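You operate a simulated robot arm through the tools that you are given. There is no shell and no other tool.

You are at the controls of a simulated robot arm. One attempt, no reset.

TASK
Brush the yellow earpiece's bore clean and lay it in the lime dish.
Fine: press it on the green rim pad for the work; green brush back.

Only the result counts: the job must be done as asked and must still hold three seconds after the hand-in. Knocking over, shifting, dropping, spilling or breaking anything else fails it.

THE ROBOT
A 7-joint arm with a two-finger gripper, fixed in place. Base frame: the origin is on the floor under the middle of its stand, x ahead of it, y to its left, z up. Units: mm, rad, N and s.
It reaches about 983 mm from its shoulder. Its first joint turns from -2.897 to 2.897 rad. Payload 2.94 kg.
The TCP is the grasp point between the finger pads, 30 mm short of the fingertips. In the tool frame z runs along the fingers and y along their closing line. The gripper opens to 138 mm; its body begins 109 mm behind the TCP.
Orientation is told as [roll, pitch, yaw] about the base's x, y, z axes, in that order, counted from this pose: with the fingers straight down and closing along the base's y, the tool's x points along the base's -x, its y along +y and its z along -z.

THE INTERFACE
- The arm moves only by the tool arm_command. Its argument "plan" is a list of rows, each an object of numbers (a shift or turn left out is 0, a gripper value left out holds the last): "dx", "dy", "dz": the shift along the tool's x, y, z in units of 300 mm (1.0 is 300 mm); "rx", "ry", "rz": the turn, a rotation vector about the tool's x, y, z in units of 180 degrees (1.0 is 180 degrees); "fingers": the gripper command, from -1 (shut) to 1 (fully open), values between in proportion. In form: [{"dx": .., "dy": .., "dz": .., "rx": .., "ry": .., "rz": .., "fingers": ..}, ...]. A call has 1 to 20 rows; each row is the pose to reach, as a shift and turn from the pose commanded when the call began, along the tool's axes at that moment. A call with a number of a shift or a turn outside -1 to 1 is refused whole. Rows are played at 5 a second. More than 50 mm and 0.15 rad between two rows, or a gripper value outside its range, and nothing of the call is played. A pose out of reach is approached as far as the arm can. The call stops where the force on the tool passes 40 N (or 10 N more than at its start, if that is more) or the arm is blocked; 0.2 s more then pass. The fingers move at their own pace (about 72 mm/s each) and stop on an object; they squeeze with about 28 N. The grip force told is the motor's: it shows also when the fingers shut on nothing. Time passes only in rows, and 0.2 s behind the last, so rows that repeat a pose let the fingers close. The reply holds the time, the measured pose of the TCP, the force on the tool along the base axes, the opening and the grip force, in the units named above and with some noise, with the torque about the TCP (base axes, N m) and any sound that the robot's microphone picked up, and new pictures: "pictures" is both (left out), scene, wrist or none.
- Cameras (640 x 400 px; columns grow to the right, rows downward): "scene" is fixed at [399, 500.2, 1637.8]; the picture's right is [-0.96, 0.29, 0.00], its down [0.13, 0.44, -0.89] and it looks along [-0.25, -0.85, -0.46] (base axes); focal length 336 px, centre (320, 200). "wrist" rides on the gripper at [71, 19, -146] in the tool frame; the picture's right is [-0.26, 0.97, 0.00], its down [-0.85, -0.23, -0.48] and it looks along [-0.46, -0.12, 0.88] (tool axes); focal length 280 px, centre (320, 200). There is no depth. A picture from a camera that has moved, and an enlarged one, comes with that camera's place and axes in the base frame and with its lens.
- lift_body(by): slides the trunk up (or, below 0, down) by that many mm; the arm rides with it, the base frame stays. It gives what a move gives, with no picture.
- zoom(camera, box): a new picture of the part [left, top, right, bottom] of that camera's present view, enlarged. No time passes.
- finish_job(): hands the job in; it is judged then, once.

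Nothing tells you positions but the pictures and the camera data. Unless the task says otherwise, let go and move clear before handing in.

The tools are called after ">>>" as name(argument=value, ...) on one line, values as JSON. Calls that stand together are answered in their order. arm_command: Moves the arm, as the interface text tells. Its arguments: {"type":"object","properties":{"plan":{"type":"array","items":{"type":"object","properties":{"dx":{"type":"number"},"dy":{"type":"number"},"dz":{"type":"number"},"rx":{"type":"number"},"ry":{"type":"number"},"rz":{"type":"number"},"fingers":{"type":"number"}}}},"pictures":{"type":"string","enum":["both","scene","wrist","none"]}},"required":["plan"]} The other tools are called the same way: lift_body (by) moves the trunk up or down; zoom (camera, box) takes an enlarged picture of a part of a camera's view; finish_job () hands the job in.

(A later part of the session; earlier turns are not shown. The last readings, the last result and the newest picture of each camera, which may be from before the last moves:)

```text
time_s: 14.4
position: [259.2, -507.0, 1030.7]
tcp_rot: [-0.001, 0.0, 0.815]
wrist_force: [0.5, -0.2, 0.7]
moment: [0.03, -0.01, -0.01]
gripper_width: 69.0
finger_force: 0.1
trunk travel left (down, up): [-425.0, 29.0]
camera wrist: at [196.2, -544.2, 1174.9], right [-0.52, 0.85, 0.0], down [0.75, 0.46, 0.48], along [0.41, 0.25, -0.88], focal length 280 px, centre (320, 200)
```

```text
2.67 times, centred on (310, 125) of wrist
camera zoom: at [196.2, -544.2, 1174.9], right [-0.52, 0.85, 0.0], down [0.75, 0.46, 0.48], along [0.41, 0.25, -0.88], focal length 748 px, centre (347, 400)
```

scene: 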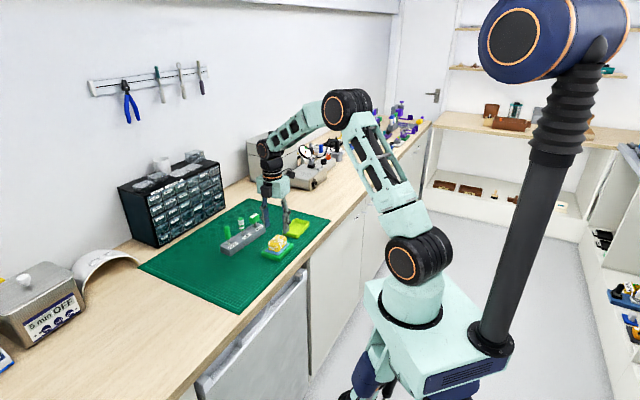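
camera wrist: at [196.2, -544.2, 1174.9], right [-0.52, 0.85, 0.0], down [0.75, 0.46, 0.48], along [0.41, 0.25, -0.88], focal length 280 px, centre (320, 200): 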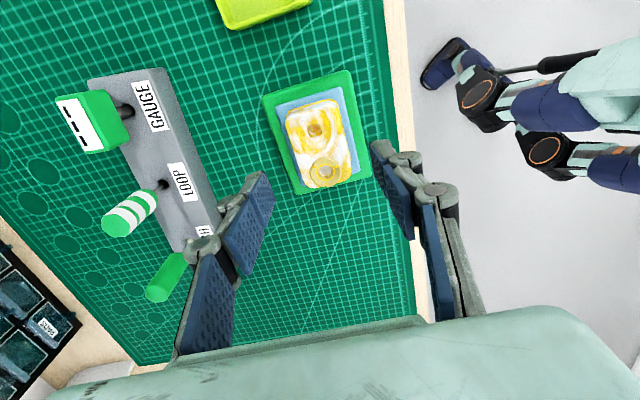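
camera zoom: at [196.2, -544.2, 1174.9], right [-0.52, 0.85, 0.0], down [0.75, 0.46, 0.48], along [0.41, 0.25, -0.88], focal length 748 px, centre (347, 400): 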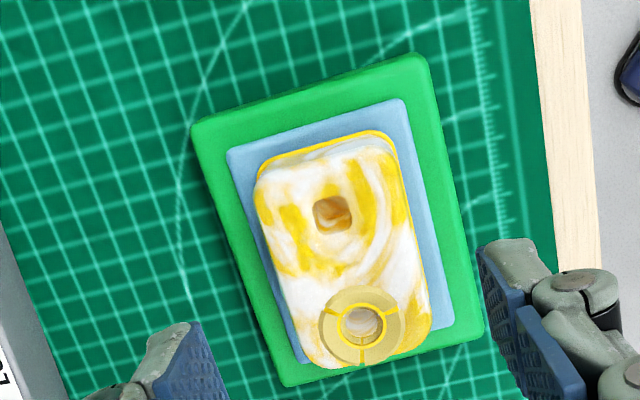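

The earpiece sits on the pad upright with bore up. Next I'll raise and move over the BRUSH tool near (427.5,-566.6), turned to close across the rack.

>>> arm_command(plan=[{"dz": -0.08}, {"dx": -0.03, "dy": -0.07, "dz": -0.148, "rz": 0.005}, {"dx": -0.07, "dy": -0.16, "dz": -0.148, "rz": 0.01}, {"dx": -0.115, "dy": -0.26, "dz": -0.148, "rz": 0.016}, {"dx": -0.16, "dy": -0.36, "dz": -0.148, "rz": 0.022}, {"dx": -0.205, "dy": -0.46, "dz": -0.148, "rz": 0.028}, {"dx": -0.24, "dy": -0.5447, "dz": -0.148, "rz": 0.0315}, {"dx": -0.24, "dy": -0.5447, "dz": -0.148, "rz": 0.0315}])

>>> zoom(camera="wrist", box=[220, 60, 420, 240])

>>> zoom(camera="scene", box=[200, 190, 280, 260])

>>> zoom(camera="scene", box=[250, 220, 310, 270])

```text
time_s: 16.2
position: [427.4, -565.1, 1072.4]
tcp_rot: [0.002, 0.0, 0.716]
wrist_force: [-0.6, 0.9, -0.5]
moment: [-0.03, 0.0, 0.0]
gripper_width: 69.1
finger_force: 0.1
trunk travel left (down, up): [-425.0, 29.0]
camera wrist: at [360.7, -596.8, 1218.0], right [-0.43, 0.9, 0.0], down [0.79, 0.38, 0.48], along [0.43, 0.21, -0.88], focal length 280 px, centre (320, 200)
```

scene: 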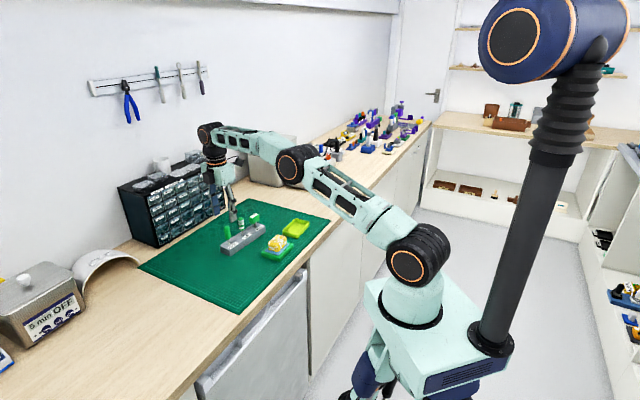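
wrist: 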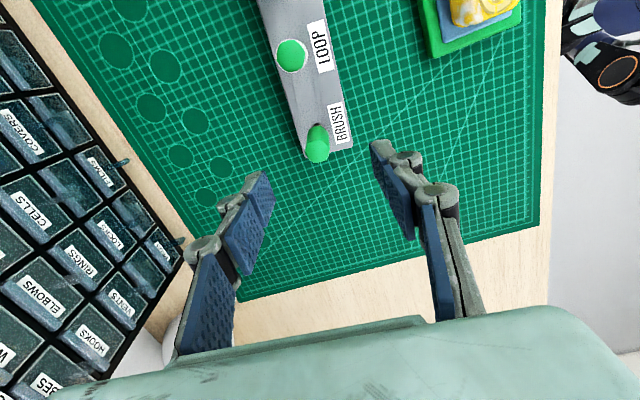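

```text
2.22 times, centred on (320, 150) of wrist
camera zoom: at [360.7, -596.8, 1218.0], right [-0.43, 0.9, 0.0], down [0.79, 0.38, 0.48], along [0.43, 0.21, -0.88], focal length 623 px, centre (320, 311)
```

zoom: 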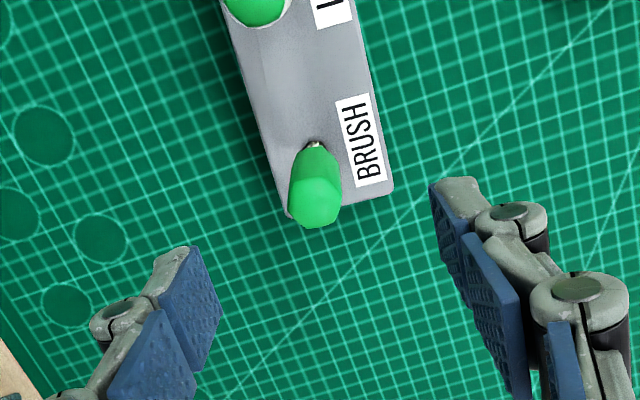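

```text
5.71 times, centred on (240, 225) of scene
camera zoom: at [399.0, 500.2, 1637.8], right [-0.96, 0.29, 0.0], down [0.13, 0.44, -0.89], along [-0.25, -0.85, -0.46], focal length 1918 px, centre (777, 57)
```

zoom: 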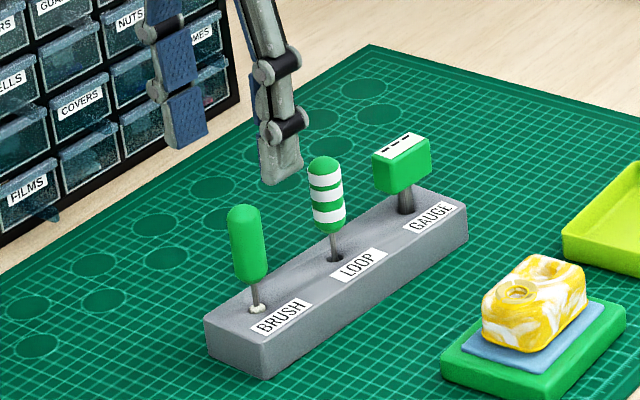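

```text
8.00 times, centred on (280, 245) of scene
camera zoom: at [399.0, 500.2, 1637.8], right [-0.96, 0.29, 0.0], down [0.13, 0.44, -0.89], along [-0.25, -0.85, -0.46], focal length 2685 px, centre (640, -160)
```

zoom: 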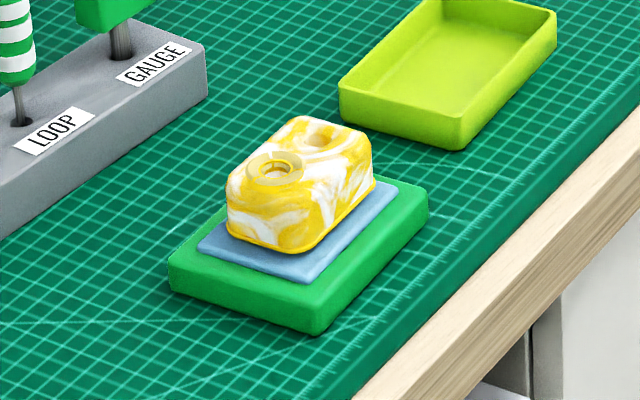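

The brush handle is about 1–1.5 mm off my tool axis. I'll correct that and descend partway so the fingers straddle the handle, then recheck.

>>> arm_command(plan=[{"dx": 0.004, "dy": -0.004, "dz": 0.04}, {"dx": 0.004, "dy": -0.004, "dz": 0.1}, {"dx": 0.004, "dy": -0.004, "dz": 0.16}, {"dx": 0.004, "dy": -0.004, "dz": 0.18}, {"dx": 0.004, "dy": -0.004, "dz": 0.18}])

>>> zoom(camera="wrist", box=[220, 60, 420, 240])

>>> zoom(camera="scene", box=[205, 200, 265, 260])

```text
time_s: 17.4
position: [426.8, -567.7, 1019.3]
tcp_rot: [-0.001, -0.002, 0.716]
wrist_force: [-0.2, 0.7, -0.3]
moment: [0.04, 0.01, 0.04]
gripper_width: 69.2
finger_force: 0.0
trunk travel left (down, up): [-425.0, 29.0]
camera wrist: at [360.8, -598.7, 1164.5], right [-0.43, 0.9, 0.0], down [0.79, 0.38, 0.48], along [0.43, 0.21, -0.88], focal length 280 px, centre (320, 200)
```

scene: 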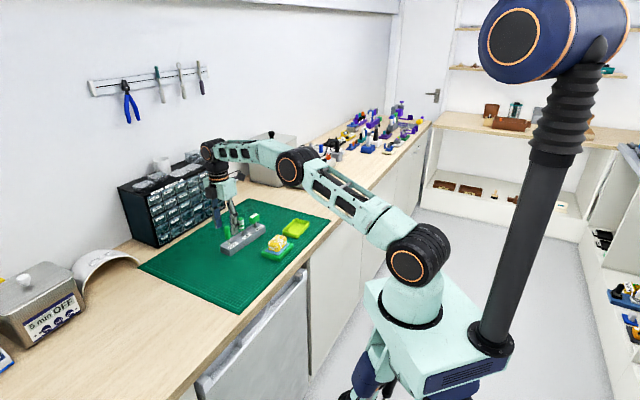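
wrist: 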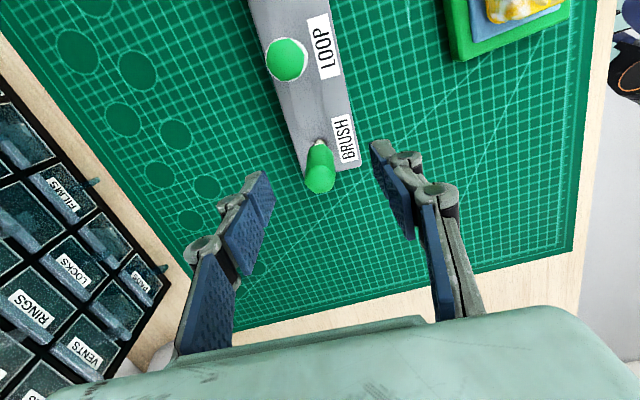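

```text
2.22 times, centred on (320, 150) of wrist
camera zoom: at [360.8, -598.7, 1164.5], right [-0.43, 0.9, 0.0], down [0.79, 0.38, 0.48], along [0.43, 0.21, -0.88], focal length 623 px, centre (320, 311)
```

zoom: 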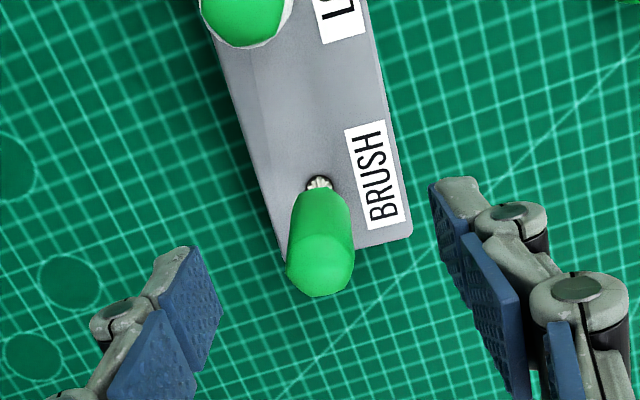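

```text
6.67 times, centred on (235, 230) of scene
camera zoom: at [399.0, 500.2, 1637.8], right [-0.96, 0.29, 0.0], down [0.13, 0.44, -0.89], along [-0.25, -0.85, -0.46], focal length 2238 px, centre (887, 0)
```

zoom: 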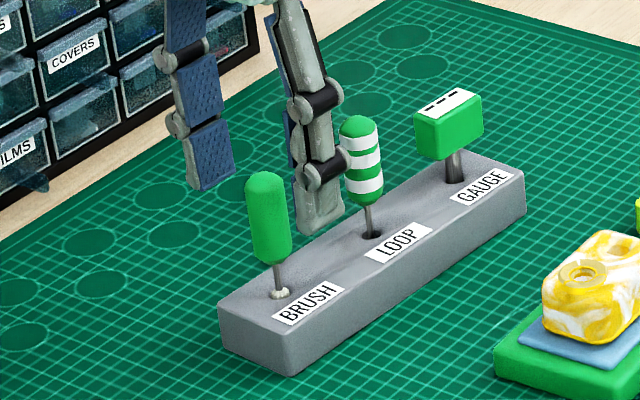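

The handle and its hole line up with the tool axis. Descend to the grip height and close gently on the handle.

>>> arm_command(plan=[{"dz": 0.035}, {"dz": 0.07}, {"dz": 0.091}, {"dz": 0.091}, {"dz": 0.091, "fingers": -0.4}, {"dz": 0.091, "fingers": -0.55}, {"dz": 0.091, "fingers": -0.55}])

>>> zoom(camera="wrist", box=[220, 100, 420, 260])

>>> zoom(camera="scene", box=[205, 200, 265, 260])

```text
time_s: 19.0
position: [428.5, -567.3, 992.1]
tcp_rot: [-0.001, 0.0, 0.715]
wrist_force: [0.5, 0.2, 0.0]
moment: [0.0, 0.03, 0.0]
gripper_width: 30.9
finger_force: 0.1
trunk travel left (down, up): [-425.0, 29.0]
camera wrist: at [361.1, -598.4, 1137.7], right [-0.43, 0.9, 0.0], down [0.79, 0.38, 0.48], along [0.43, 0.21, -0.88], focal length 280 px, centre (320, 200)
```

scene: 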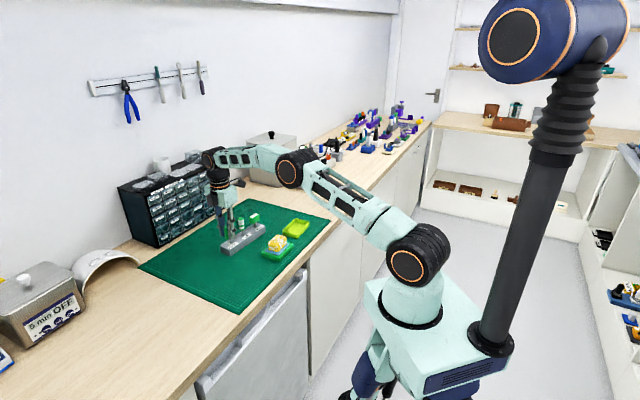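
wrist: 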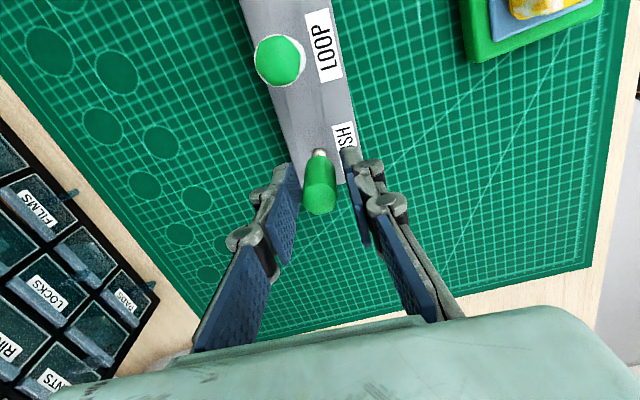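

```text
2.50 times, centred on (320, 180) of wrist
camera zoom: at [361.1, -598.4, 1137.7], right [-0.43, 0.9, 0.0], down [0.79, 0.38, 0.48], along [0.43, 0.21, -0.88], focal length 701 px, centre (320, 250)
```

zoom: 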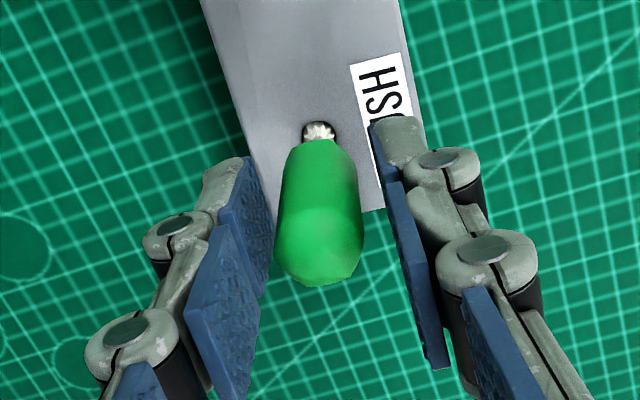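

```text
6.67 times, centred on (235, 230) of scene
camera zoom: at [399.0, 500.2, 1637.8], right [-0.96, 0.29, 0.0], down [0.13, 0.44, -0.89], along [-0.25, -0.85, -0.46], focal length 2238 px, centre (887, 0)
```

zoom: 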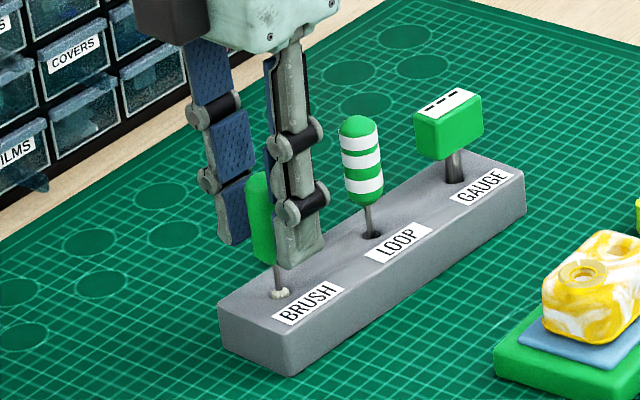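

>>> arm_command(plan=[{"fingers": -0.65}, {"fingers": -0.75}, {"fingers": -1}, {"fingers": -1}, {"fingers": -1}])

>>> zoom(camera="wrist", box=[220, 100, 420, 260])

>>> zoom(camera="scene", box=[205, 200, 265, 260])

```text
time_s: 20.2
position: [428.8, -567.1, 991.3]
tcp_rot: [0.001, 0.0, 0.716]
wrist_force: [0.1, -0.5, -0.7]
moment: [-0.02, 0.01, 0.0]
gripper_width: 17.8
finger_force: 27.4
trunk travel left (down, up): [-425.0, 29.0]
camera wrist: at [361.1, -598.4, 1137.7], right [-0.43, 0.9, 0.0], down [0.79, 0.38, 0.48], along [0.43, 0.21, -0.88], focal length 280 px, centre (320, 200)
```

scene: 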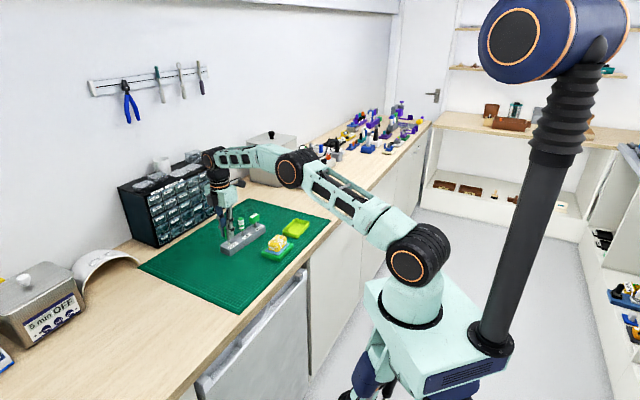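
wrist: 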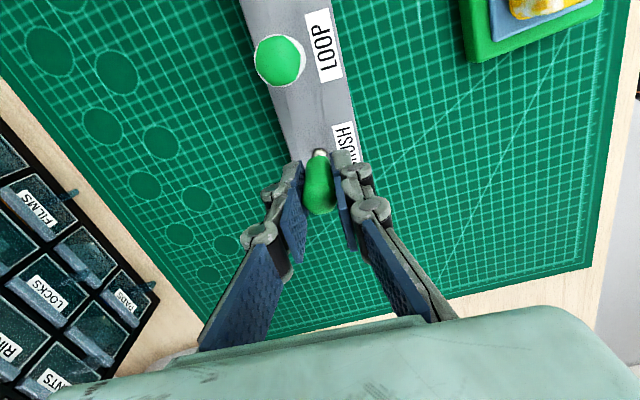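

```text
2.50 times, centred on (320, 180) of wrist
camera zoom: at [361.1, -598.4, 1137.7], right [-0.43, 0.9, 0.0], down [0.79, 0.38, 0.48], along [0.43, 0.21, -0.88], focal length 701 px, centre (320, 250)
```

zoom: 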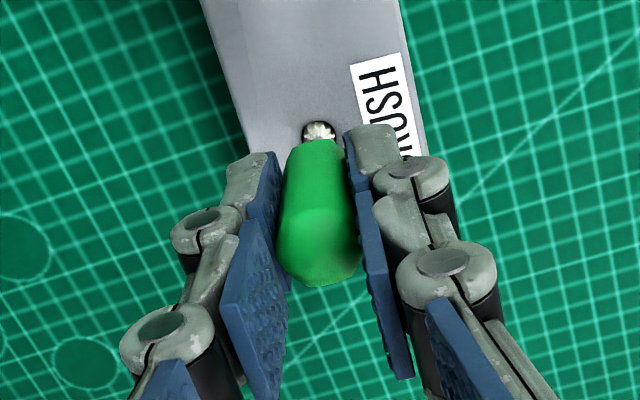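

```text
6.67 times, centred on (235, 230) of scene
camera zoom: at [399.0, 500.2, 1637.8], right [-0.96, 0.29, 0.0], down [0.13, 0.44, -0.89], along [-0.25, -0.85, -0.46], focal length 2238 px, centre (887, 0)
```

zoom: 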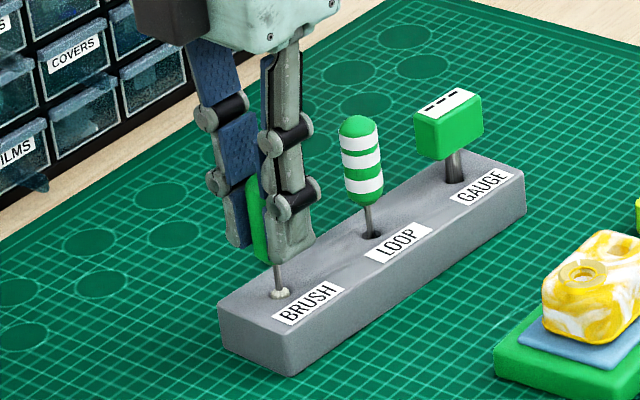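

The brush handle is held (17.8 mm) without disturbing it. I'll lift it straight up and look at the bristle; I won't rotate, so I can retrace exactly to the hole.

>>> arm_command(plan=[{"dz": -0.02}, {"dz": -0.06}, {"dz": -0.12}, {"dz": -0.18}, {"dz": -0.24}, {"dz": -0.25}, {"dz": -0.25}])

>>> zoom(camera="wrist", box=[260, 100, 380, 220])

>>> zoom(camera="scene", box=[200, 190, 260, 250])

>>> zoom(camera="scene", box=[218, 215, 242, 235])

```text
time_s: 21.8
position: [427.7, -568.2, 1068.1]
tcp_rot: [-0.001, 0.0, 0.715]
wrist_force: [0.7, 0.7, -1.1]
moment: [0.03, 0.03, -0.04]
gripper_width: 18.2
finger_force: 28.2
trunk travel left (down, up): [-425.0, 29.0]
camera wrist: at [361.3, -599.4, 1213.2], right [-0.43, 0.9, 0.0], down [0.79, 0.38, 0.48], along [0.43, 0.21, -0.88], focal length 280 px, centre (320, 200)
```

scene: 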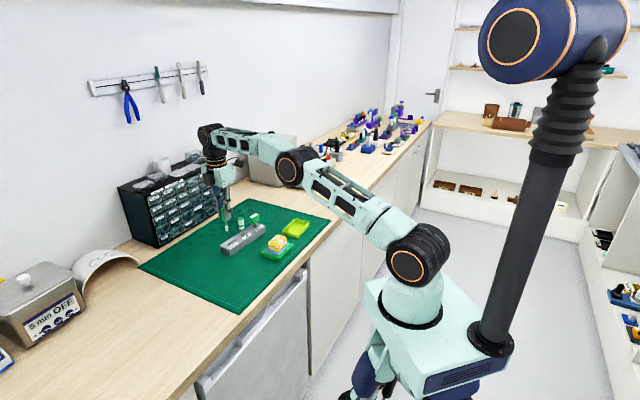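
wrist: 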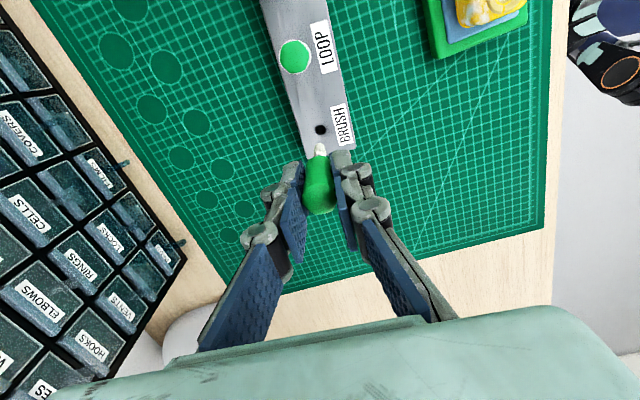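

```text
3.33 times, centred on (320, 160) of wrist
camera zoom: at [361.3, -599.4, 1213.2], right [-0.43, 0.9, 0.0], down [0.79, 0.38, 0.48], along [0.43, 0.21, -0.88], focal length 935 px, centre (320, 333)
```

zoom: 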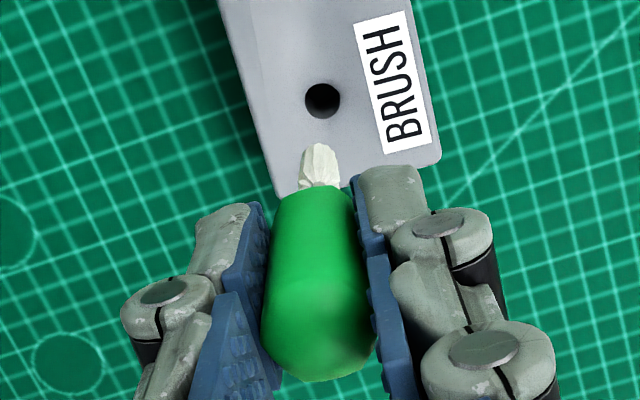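

```text
6.67 times, centred on (230, 220) of scene
camera zoom: at [399.0, 500.2, 1637.8], right [-0.96, 0.29, 0.0], down [0.13, 0.44, -0.89], along [-0.25, -0.85, -0.46], focal length 2238 px, centre (920, 67)
```

zoom: 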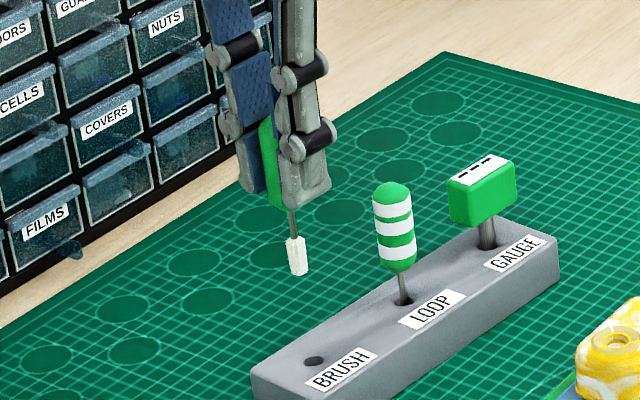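

```text
16.00 times, centred on (230, 225) of scene
camera zoom: at [399.0, 500.2, 1637.8], right [-0.96, 0.29, 0.0], down [0.13, 0.44, -0.89], along [-0.25, -0.85, -0.46], focal length 5370 px, centre (1760, -200)
```

zoom: 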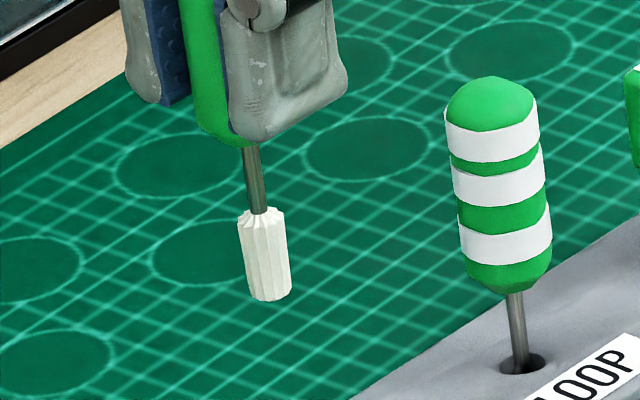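

The bristle is about 10 mm wide and 21 mm long, with its tip about 80 mm below the TCP. I estimate the bore at about (270.4,-493.3,956), so I'll hover about 30 mm above it and check the alignment visually.

>>> arm_command(plan=[{"dx": 0.03, "dy": 0.068}, {"dx": 0.075, "dy": 0.17}, {"dx": 0.12, "dy": 0.273}, {"dx": 0.165, "dy": 0.376}, {"dx": 0.21, "dy": 0.478}, {"dx": 0.2335, "dy": 0.5315}, {"dx": 0.2335, "dy": 0.5315}])

>>> zoom(camera="wrist", box=[250, 60, 390, 220])

>>> zoom(camera="scene", box=[250, 215, 310, 270])

```text
time_s: 23.4
position: [270.0, -493.2, 1068.1]
tcp_rot: [0.0, 0.0, 0.716]
wrist_force: [-0.6, 0.3, -0.2]
moment: [-0.03, 0.03, -0.03]
gripper_width: 17.6
finger_force: 28.0
trunk travel left (down, up): [-425.0, 29.0]
camera wrist: at [203.9, -524.7, 1213.0], right [-0.43, 0.9, 0.0], down [0.79, 0.38, 0.48], along [0.43, 0.21, -0.88], focal length 280 px, centre (320, 200)
```

scene: 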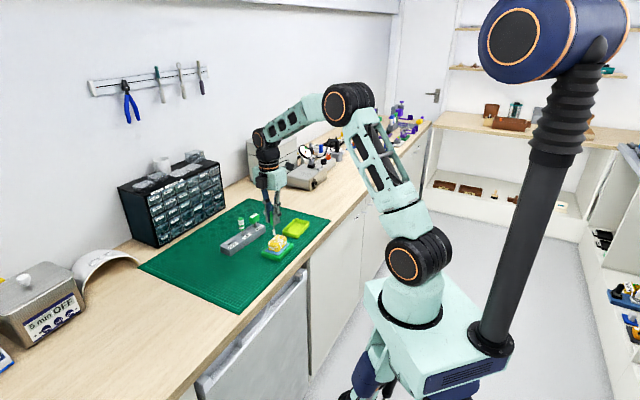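
wrist: 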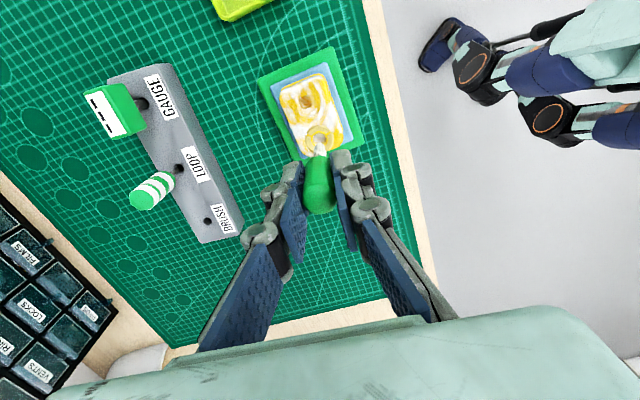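

```text
2.50 times, centred on (320, 140) of wrist
camera zoom: at [203.9, -524.7, 1213.0], right [-0.43, 0.9, 0.0], down [0.79, 0.38, 0.48], along [0.43, 0.21, -0.88], focal length 701 px, centre (320, 350)
```

zoom: 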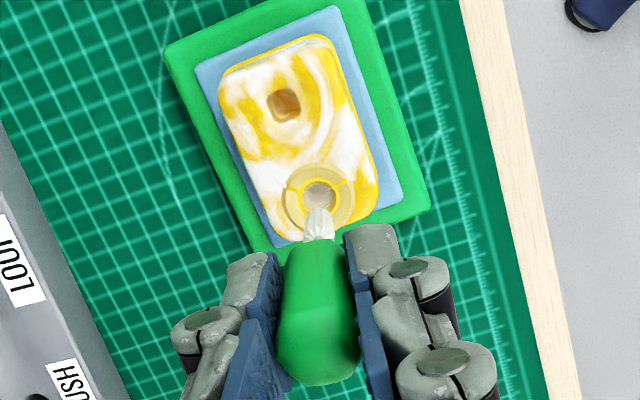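

```text
7.27 times, centred on (280, 242) of scene
camera zoom: at [399.0, 500.2, 1637.8], right [-0.96, 0.29, 0.0], down [0.13, 0.44, -0.89], along [-0.25, -0.85, -0.46], focal length 2441 px, centre (611, -109)
```

zoom: 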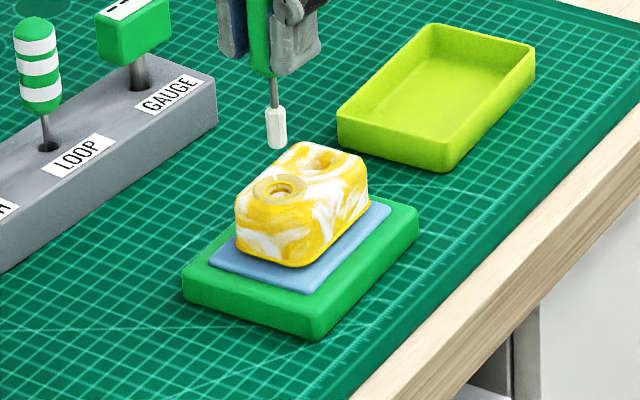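

Alignment looks within about a millimetre, and the ring top reads nearer z≈961. I'll lower until the tip is just above the collar and recheck.

>>> arm_command(plan=[{"dz": 0.02}, {"dz": 0.04}, {"dz": 0.06}, {"dz": 0.06}])

>>> zoom(camera="wrist", box=[290, 110, 350, 160])

>>> zoom(camera="scene", box=[264, 226, 288, 244])

```text
time_s: 24.4
position: [269.7, -493.1, 1049.9]
tcp_rot: [0.0, 0.0, 0.716]
wrist_force: [0.8, -0.6, -0.8]
moment: [0.01, -0.02, 0.0]
gripper_width: 18.0
finger_force: 28.4
trunk travel left (down, up): [-425.0, 29.0]
camera wrist: at [203.5, -524.8, 1194.9], right [-0.44, 0.9, 0.0], down [0.79, 0.38, 0.48], along [0.43, 0.21, -0.88], focal length 280 px, centre (320, 200)
```

scene: 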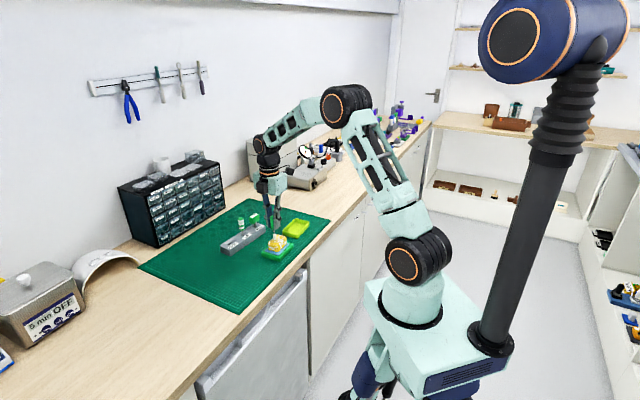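
wrist: 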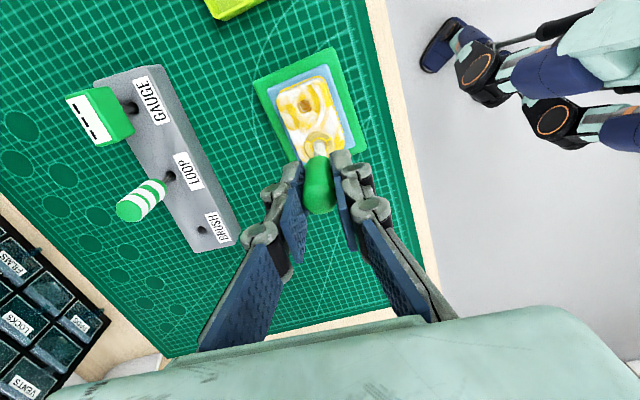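

```text
8.00 times, centred on (320, 135) of wrist
camera zoom: at [203.5, -524.8, 1194.9], right [-0.44, 0.9, 0.0], down [0.79, 0.38, 0.48], along [0.43, 0.21, -0.88], focal length 2243 px, centre (320, 720)
```

zoom: 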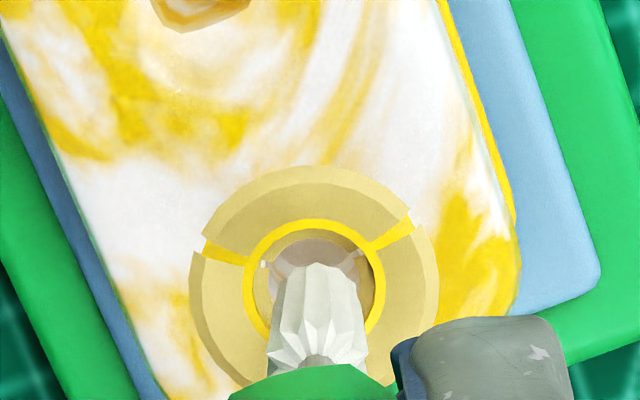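

```text
16.00 times, centred on (276, 235) of scene
camera zoom: at [399.0, 500.2, 1637.8], right [-0.96, 0.29, 0.0], down [0.13, 0.44, -0.89], along [-0.25, -0.85, -0.46], focal length 5370 px, centre (1024, -360)
```

zoom: 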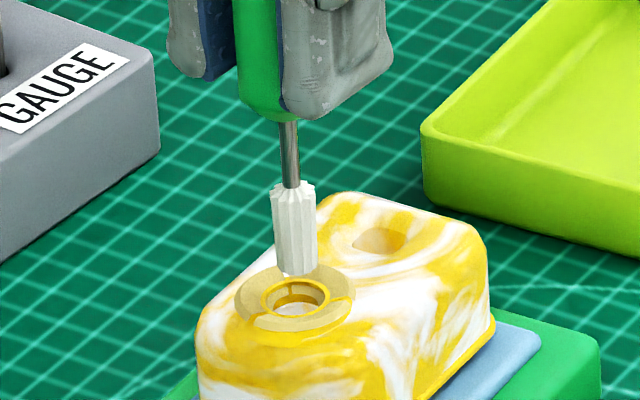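

Tip and bore agree to within about half a millimetre in both views. I'll insert slowly and watch the forces.

>>> arm_command(plan=[{"dz": 0.01}, {"dz": 0.02}, {"dz": 0.027}, {"dz": 0.034}, {"dz": 0.04}, {"dz": 0.047}, {"dz": 0.047}])

>>> zoom(camera="wrist", box=[290, 110, 350, 160])

>>> zoom(camera="scene", box=[264, 230, 288, 248])

```text
time_s: 26.0
position: [269.5, -492.8, 1036.0]
tcp_rot: [0.0, 0.001, 0.715]
wrist_force: [-0.4, 0.0, 0.3]
moment: [0.02, -0.02, 0.01]
gripper_width: 17.8
finger_force: 27.3
trunk travel left (down, up): [-425.0, 29.0]
camera wrist: at [203.4, -524.7, 1180.9], right [-0.43, 0.9, 0.0], down [0.79, 0.38, 0.48], along [0.43, 0.21, -0.88], focal length 280 px, centre (320, 200)
```

scene: 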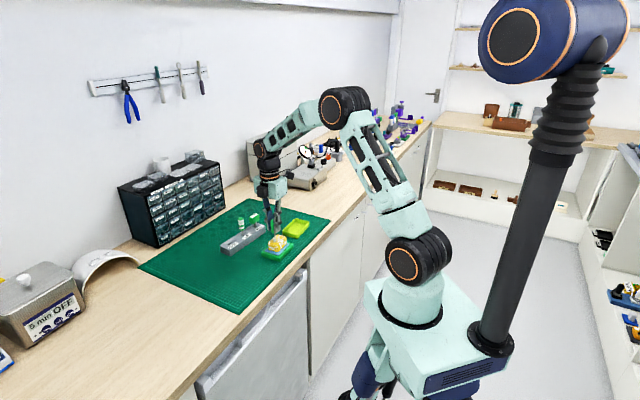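
wrist: 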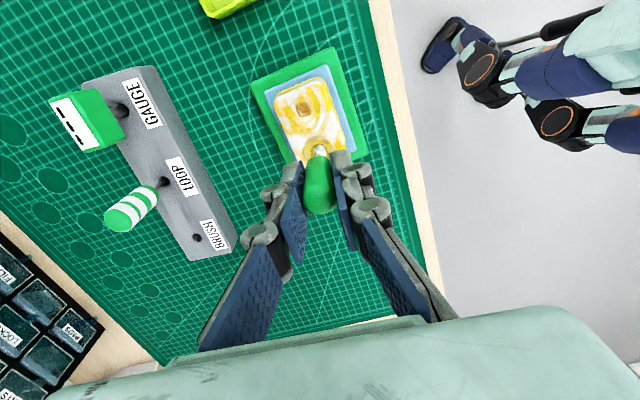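

```text
8.00 times, centred on (320, 135) of wrist
camera zoom: at [203.4, -524.7, 1180.9], right [-0.43, 0.9, 0.0], down [0.79, 0.38, 0.48], along [0.43, 0.21, -0.88], focal length 2243 px, centre (320, 720)
```

zoom: 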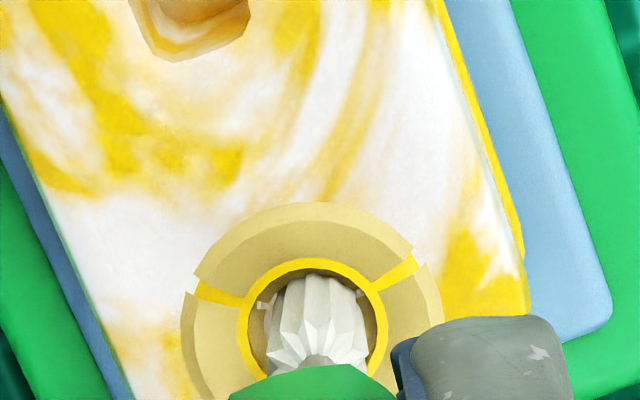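

```text
16.00 times, centred on (276, 239) of scene
camera zoom: at [399.0, 500.2, 1637.8], right [-0.96, 0.29, 0.0], down [0.13, 0.44, -0.89], along [-0.25, -0.85, -0.46], focal length 5370 px, centre (1024, -424)
```

zoom: 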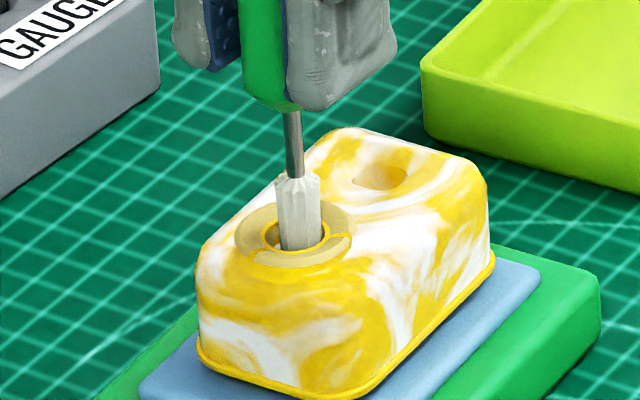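

The tip has entered the bore with no contact force, about 1 mm off-centre. I'll trim that and continue down slowly.

>>> arm_command(plan=[{"dx": -0.0008, "dy": -0.0016, "dz": 0.0}, {"dx": -0.0017, "dy": -0.0032, "dz": 0.005}, {"dx": -0.0017, "dy": -0.0032, "dz": 0.0117}, {"dx": -0.0017, "dy": -0.0032, "dz": 0.0183}, {"dx": -0.0017, "dy": -0.0032, "dz": 0.0233}, {"dx": -0.0017, "dy": -0.0032, "dz": 0.0233}])

>>> zoom(camera="wrist", box=[290, 110, 350, 160])

>>> zoom(camera="scene", box=[264, 230, 288, 248])

```text
time_s: 27.4
position: [270.7, -493.0, 1027.2]
tcp_rot: [0.001, -0.001, 0.715]
wrist_force: [0.6, 0.1, -0.7]
moment: [-0.02, -0.02, -0.01]
gripper_width: 17.8
finger_force: 28.3
trunk travel left (down, up): [-425.0, 29.0]
camera wrist: at [204.6, -525.1, 1173.6], right [-0.43, 0.9, 0.0], down [0.79, 0.38, 0.48], along [0.43, 0.21, -0.88], focal length 280 px, centre (320, 200)
```

scene: 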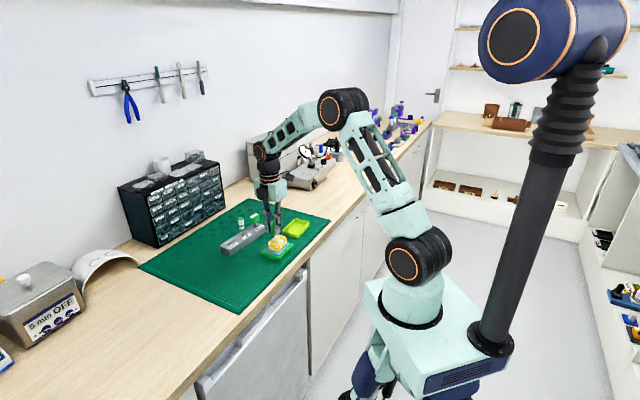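
wrist: 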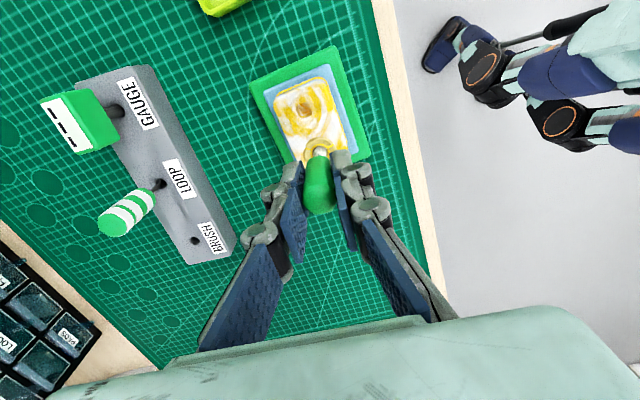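

```text
8.00 times, centred on (320, 135) of wrist
camera zoom: at [204.6, -525.1, 1173.6], right [-0.43, 0.9, 0.0], down [0.79, 0.38, 0.48], along [0.43, 0.21, -0.88], focal length 2243 px, centre (320, 720)
```

zoom: 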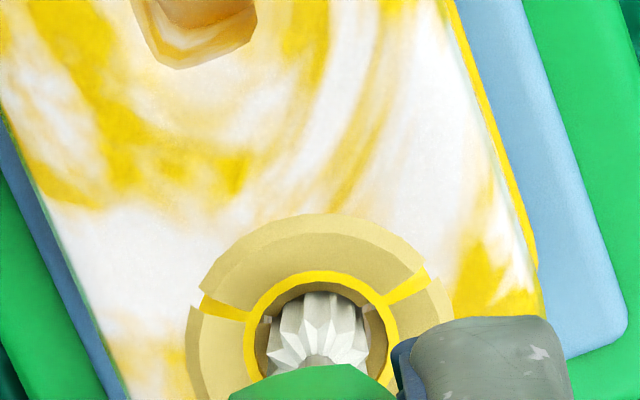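

```text
16.00 times, centred on (276, 239) of scene
camera zoom: at [399.0, 500.2, 1637.8], right [-0.96, 0.29, 0.0], down [0.13, 0.44, -0.89], along [-0.25, -0.85, -0.46], focal length 5370 px, centre (1024, -424)
```

zoom: 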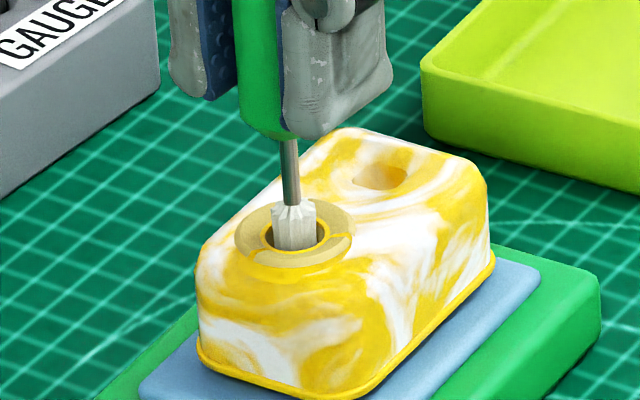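

>>> arm_command(plan=[{"dz": 0.005}, {"dz": 0.01}, {"dz": 0.015}, {"dz": 0.02}, {"dz": 0.02}])

>>> zoom(camera="wrist", box=[290, 120, 350, 170])

>>> zoom(camera="scene", box=[264, 230, 288, 248])

```text
time_s: 28.6
position: [270.7, -493.3, 1022.0]
tcp_rot: [-0.001, -0.001, 0.715]
wrist_force: [1.4, -0.6, 0.1]
moment: [-0.04, 0.02, -0.03]
gripper_width: 17.9
finger_force: 28.4
trunk travel left (down, up): [-425.0, 29.0]
camera wrist: at [204.5, -525.0, 1167.5], right [-0.43, 0.9, 0.0], down [0.79, 0.38, 0.48], along [0.43, 0.21, -0.88], focal length 280 px, centre (320, 200)
```

scene: 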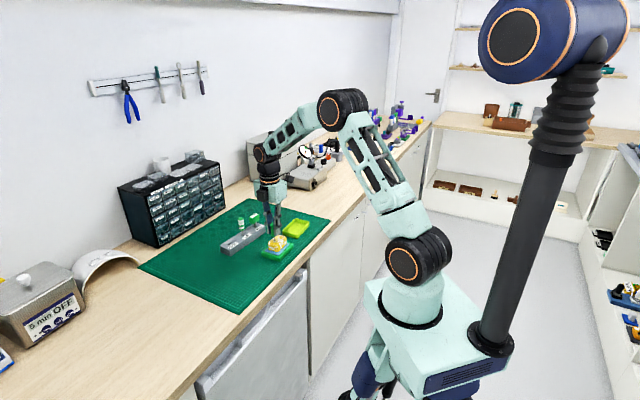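
wrist: 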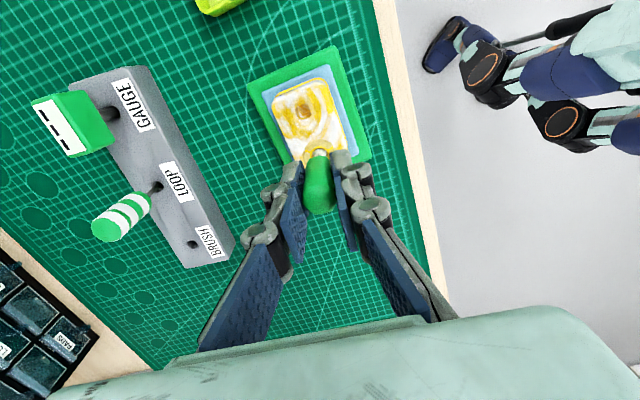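

```text
8.00 times, centred on (320, 145) of wrist
camera zoom: at [204.5, -525.0, 1167.5], right [-0.43, 0.9, 0.0], down [0.79, 0.38, 0.48], along [0.43, 0.21, -0.88], focal length 2243 px, centre (320, 640)
```

zoom: 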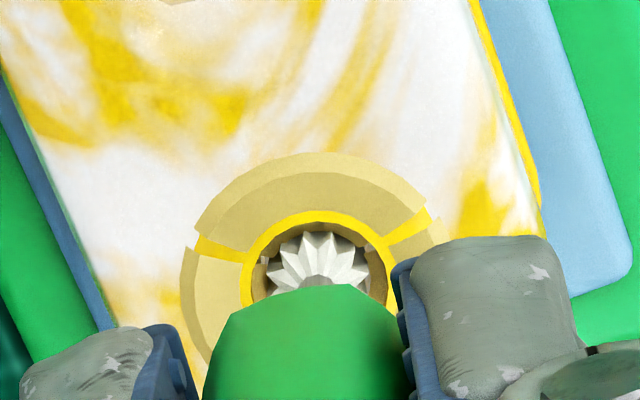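

```text
16.00 times, centred on (276, 239) of scene
camera zoom: at [399.0, 500.2, 1637.8], right [-0.96, 0.29, 0.0], down [0.13, 0.44, -0.89], along [-0.25, -0.85, -0.46], focal length 5370 px, centre (1024, -424)
```

zoom: 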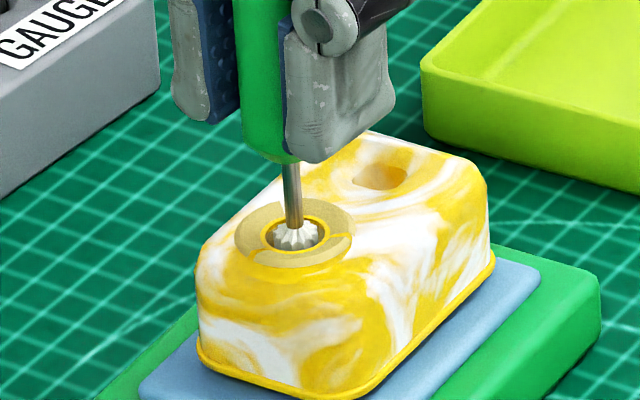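

The brush is 20 mm deep with no force yet. I'll do a few in-out strokes and see whether the wax changes.

>>> arm_command(plan=[{"dz": 0.005}, {"dz": 0.01}, {"dz": -0.01}, {"dz": -0.03}, {"dz": -0.01}, {"dz": 0.01}, {"dz": -0.01}, {"dz": -0.03}, {"dz": -0.01}, {"dz": 0.01}, {"dz": -0.01}, {"dz": -0.03}, {"dz": -0.01}, {"dz": 0.01}, {"dz": 0.01}])

>>> zoom(camera="wrist", box=[290, 120, 350, 170])

>>> zoom(camera="scene", box=[264, 230, 288, 248])

```text
time_s: 31.8
position: [271.1, -494.7, 1020.2]
tcp_rot: [-0.001, -0.001, 0.715]
wrist_force: [0.3, 0.7, -0.4]
moment: [0.01, -0.04, -0.04]
gripper_width: 18.1
finger_force: 28.4
trunk travel left (down, up): [-425.0, 29.0]
camera wrist: at [204.5, -525.4, 1164.7], right [-0.43, 0.9, 0.0], down [0.79, 0.38, 0.48], along [0.43, 0.21, -0.88], focal length 280 px, centre (320, 200)
```

scene: 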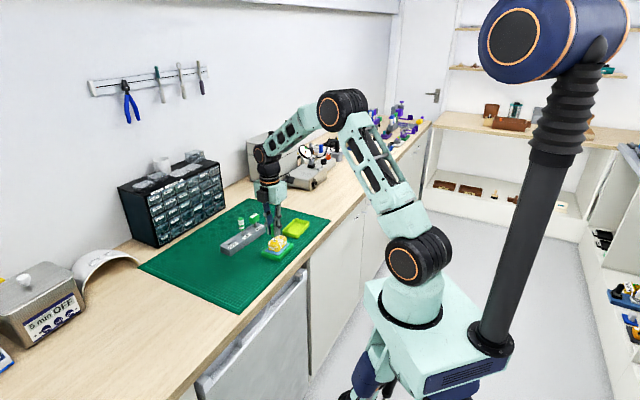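
wrist: 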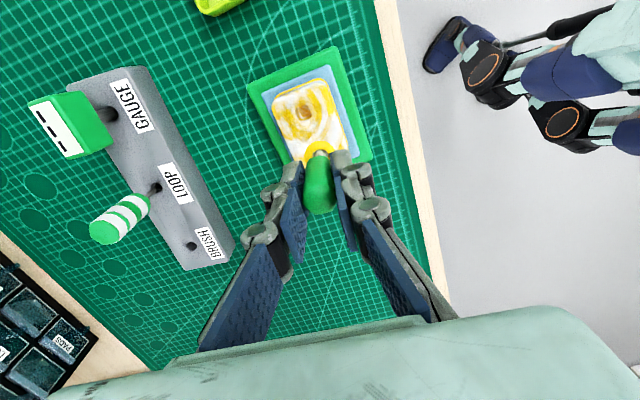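

```text
8.00 times, centred on (320, 145) of wrist
camera zoom: at [204.5, -525.4, 1164.7], right [-0.43, 0.9, 0.0], down [0.79, 0.38, 0.48], along [0.43, 0.21, -0.88], focal length 2243 px, centre (320, 640)
```

zoom: 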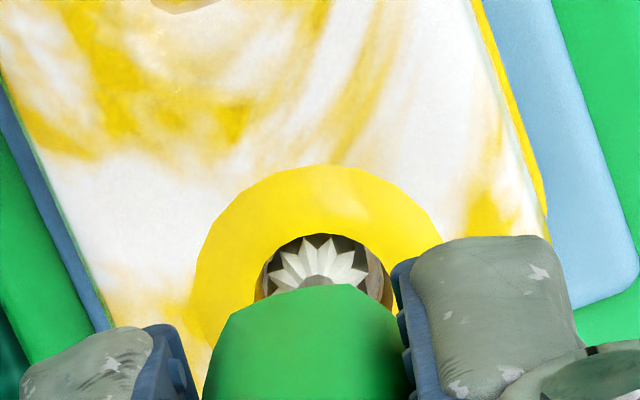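

```text
16.00 times, centred on (276, 239) of scene
camera zoom: at [399.0, 500.2, 1637.8], right [-0.96, 0.29, 0.0], down [0.13, 0.44, -0.89], along [-0.25, -0.85, -0.46], focal length 5370 px, centre (1024, -424)
```

zoom: 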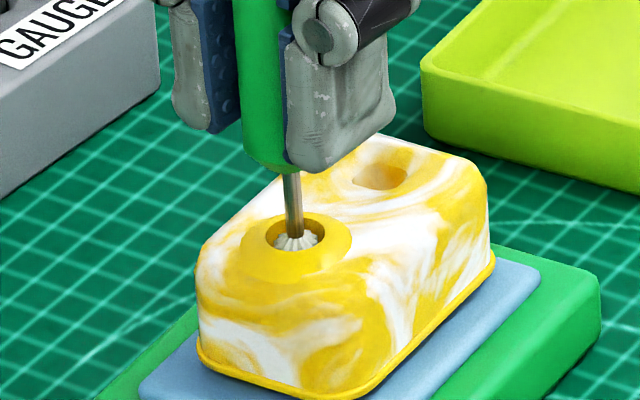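

The wax segments have vanished: the collar is now clean yellow. I'll do two more strokes for thoroughness, withdraw straight up and inspect the bore.

>>> arm_command(plan=[{"dz": -0.02}, {"dz": -0.04}, {"dz": -0.02}, {"dz": 0.0}, {"dz": -0.02}, {"dz": -0.04}, {"dz": -0.08}, {"dz": -0.12}, {"dz": -0.1603}, {"dz": -0.1603}])

>>> zoom(camera="wrist", box=[290, 100, 350, 150])

>>> zoom(camera="scene", box=[264, 230, 288, 248])

```text
time_s: 34.0
position: [271.7, -493.5, 1068.5]
tcp_rot: [0.0, 0.001, 0.716]
wrist_force: [-0.6, -0.5, 0.1]
moment: [0.02, 0.05, 0.04]
gripper_width: 17.9
finger_force: 27.6
trunk travel left (down, up): [-425.0, 29.0]
camera wrist: at [205.1, -525.3, 1213.2], right [-0.43, 0.9, 0.0], down [0.79, 0.38, 0.48], along [0.43, 0.21, -0.88], focal length 280 px, centre (320, 200)
```

scene: 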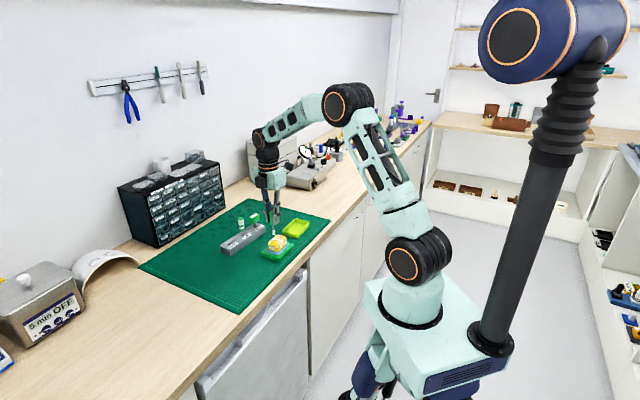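
wrist: 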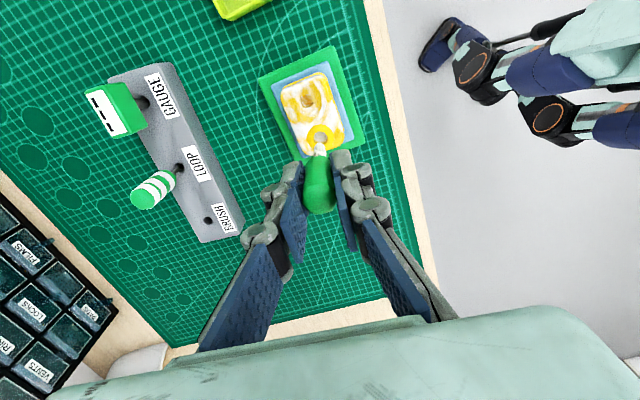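

```text
8.00 times, centred on (320, 125) of wrist
camera zoom: at [205.1, -525.3, 1213.2], right [-0.43, 0.9, 0.0], down [0.79, 0.38, 0.48], along [0.43, 0.21, -0.88], focal length 2243 px, centre (320, 800)
```

zoom: 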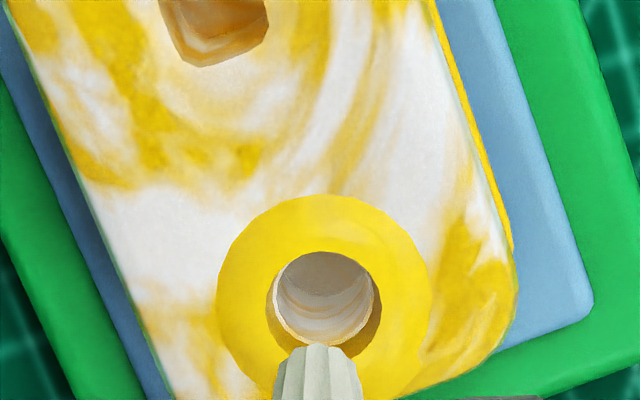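

```text
16.00 times, centred on (276, 239) of scene
camera zoom: at [399.0, 500.2, 1637.8], right [-0.96, 0.29, 0.0], down [0.13, 0.44, -0.89], along [-0.25, -0.85, -0.46], focal length 5370 px, centre (1024, -424)
```

zoom: 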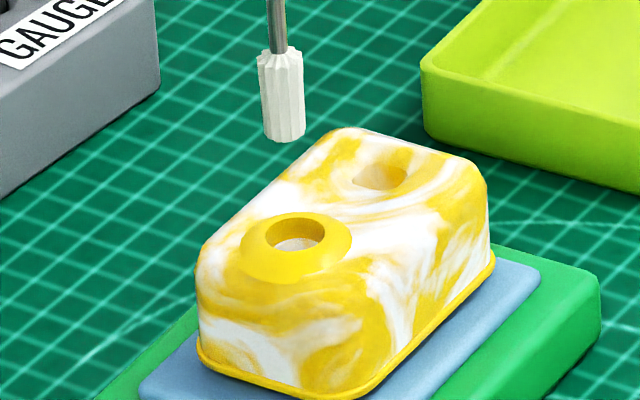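

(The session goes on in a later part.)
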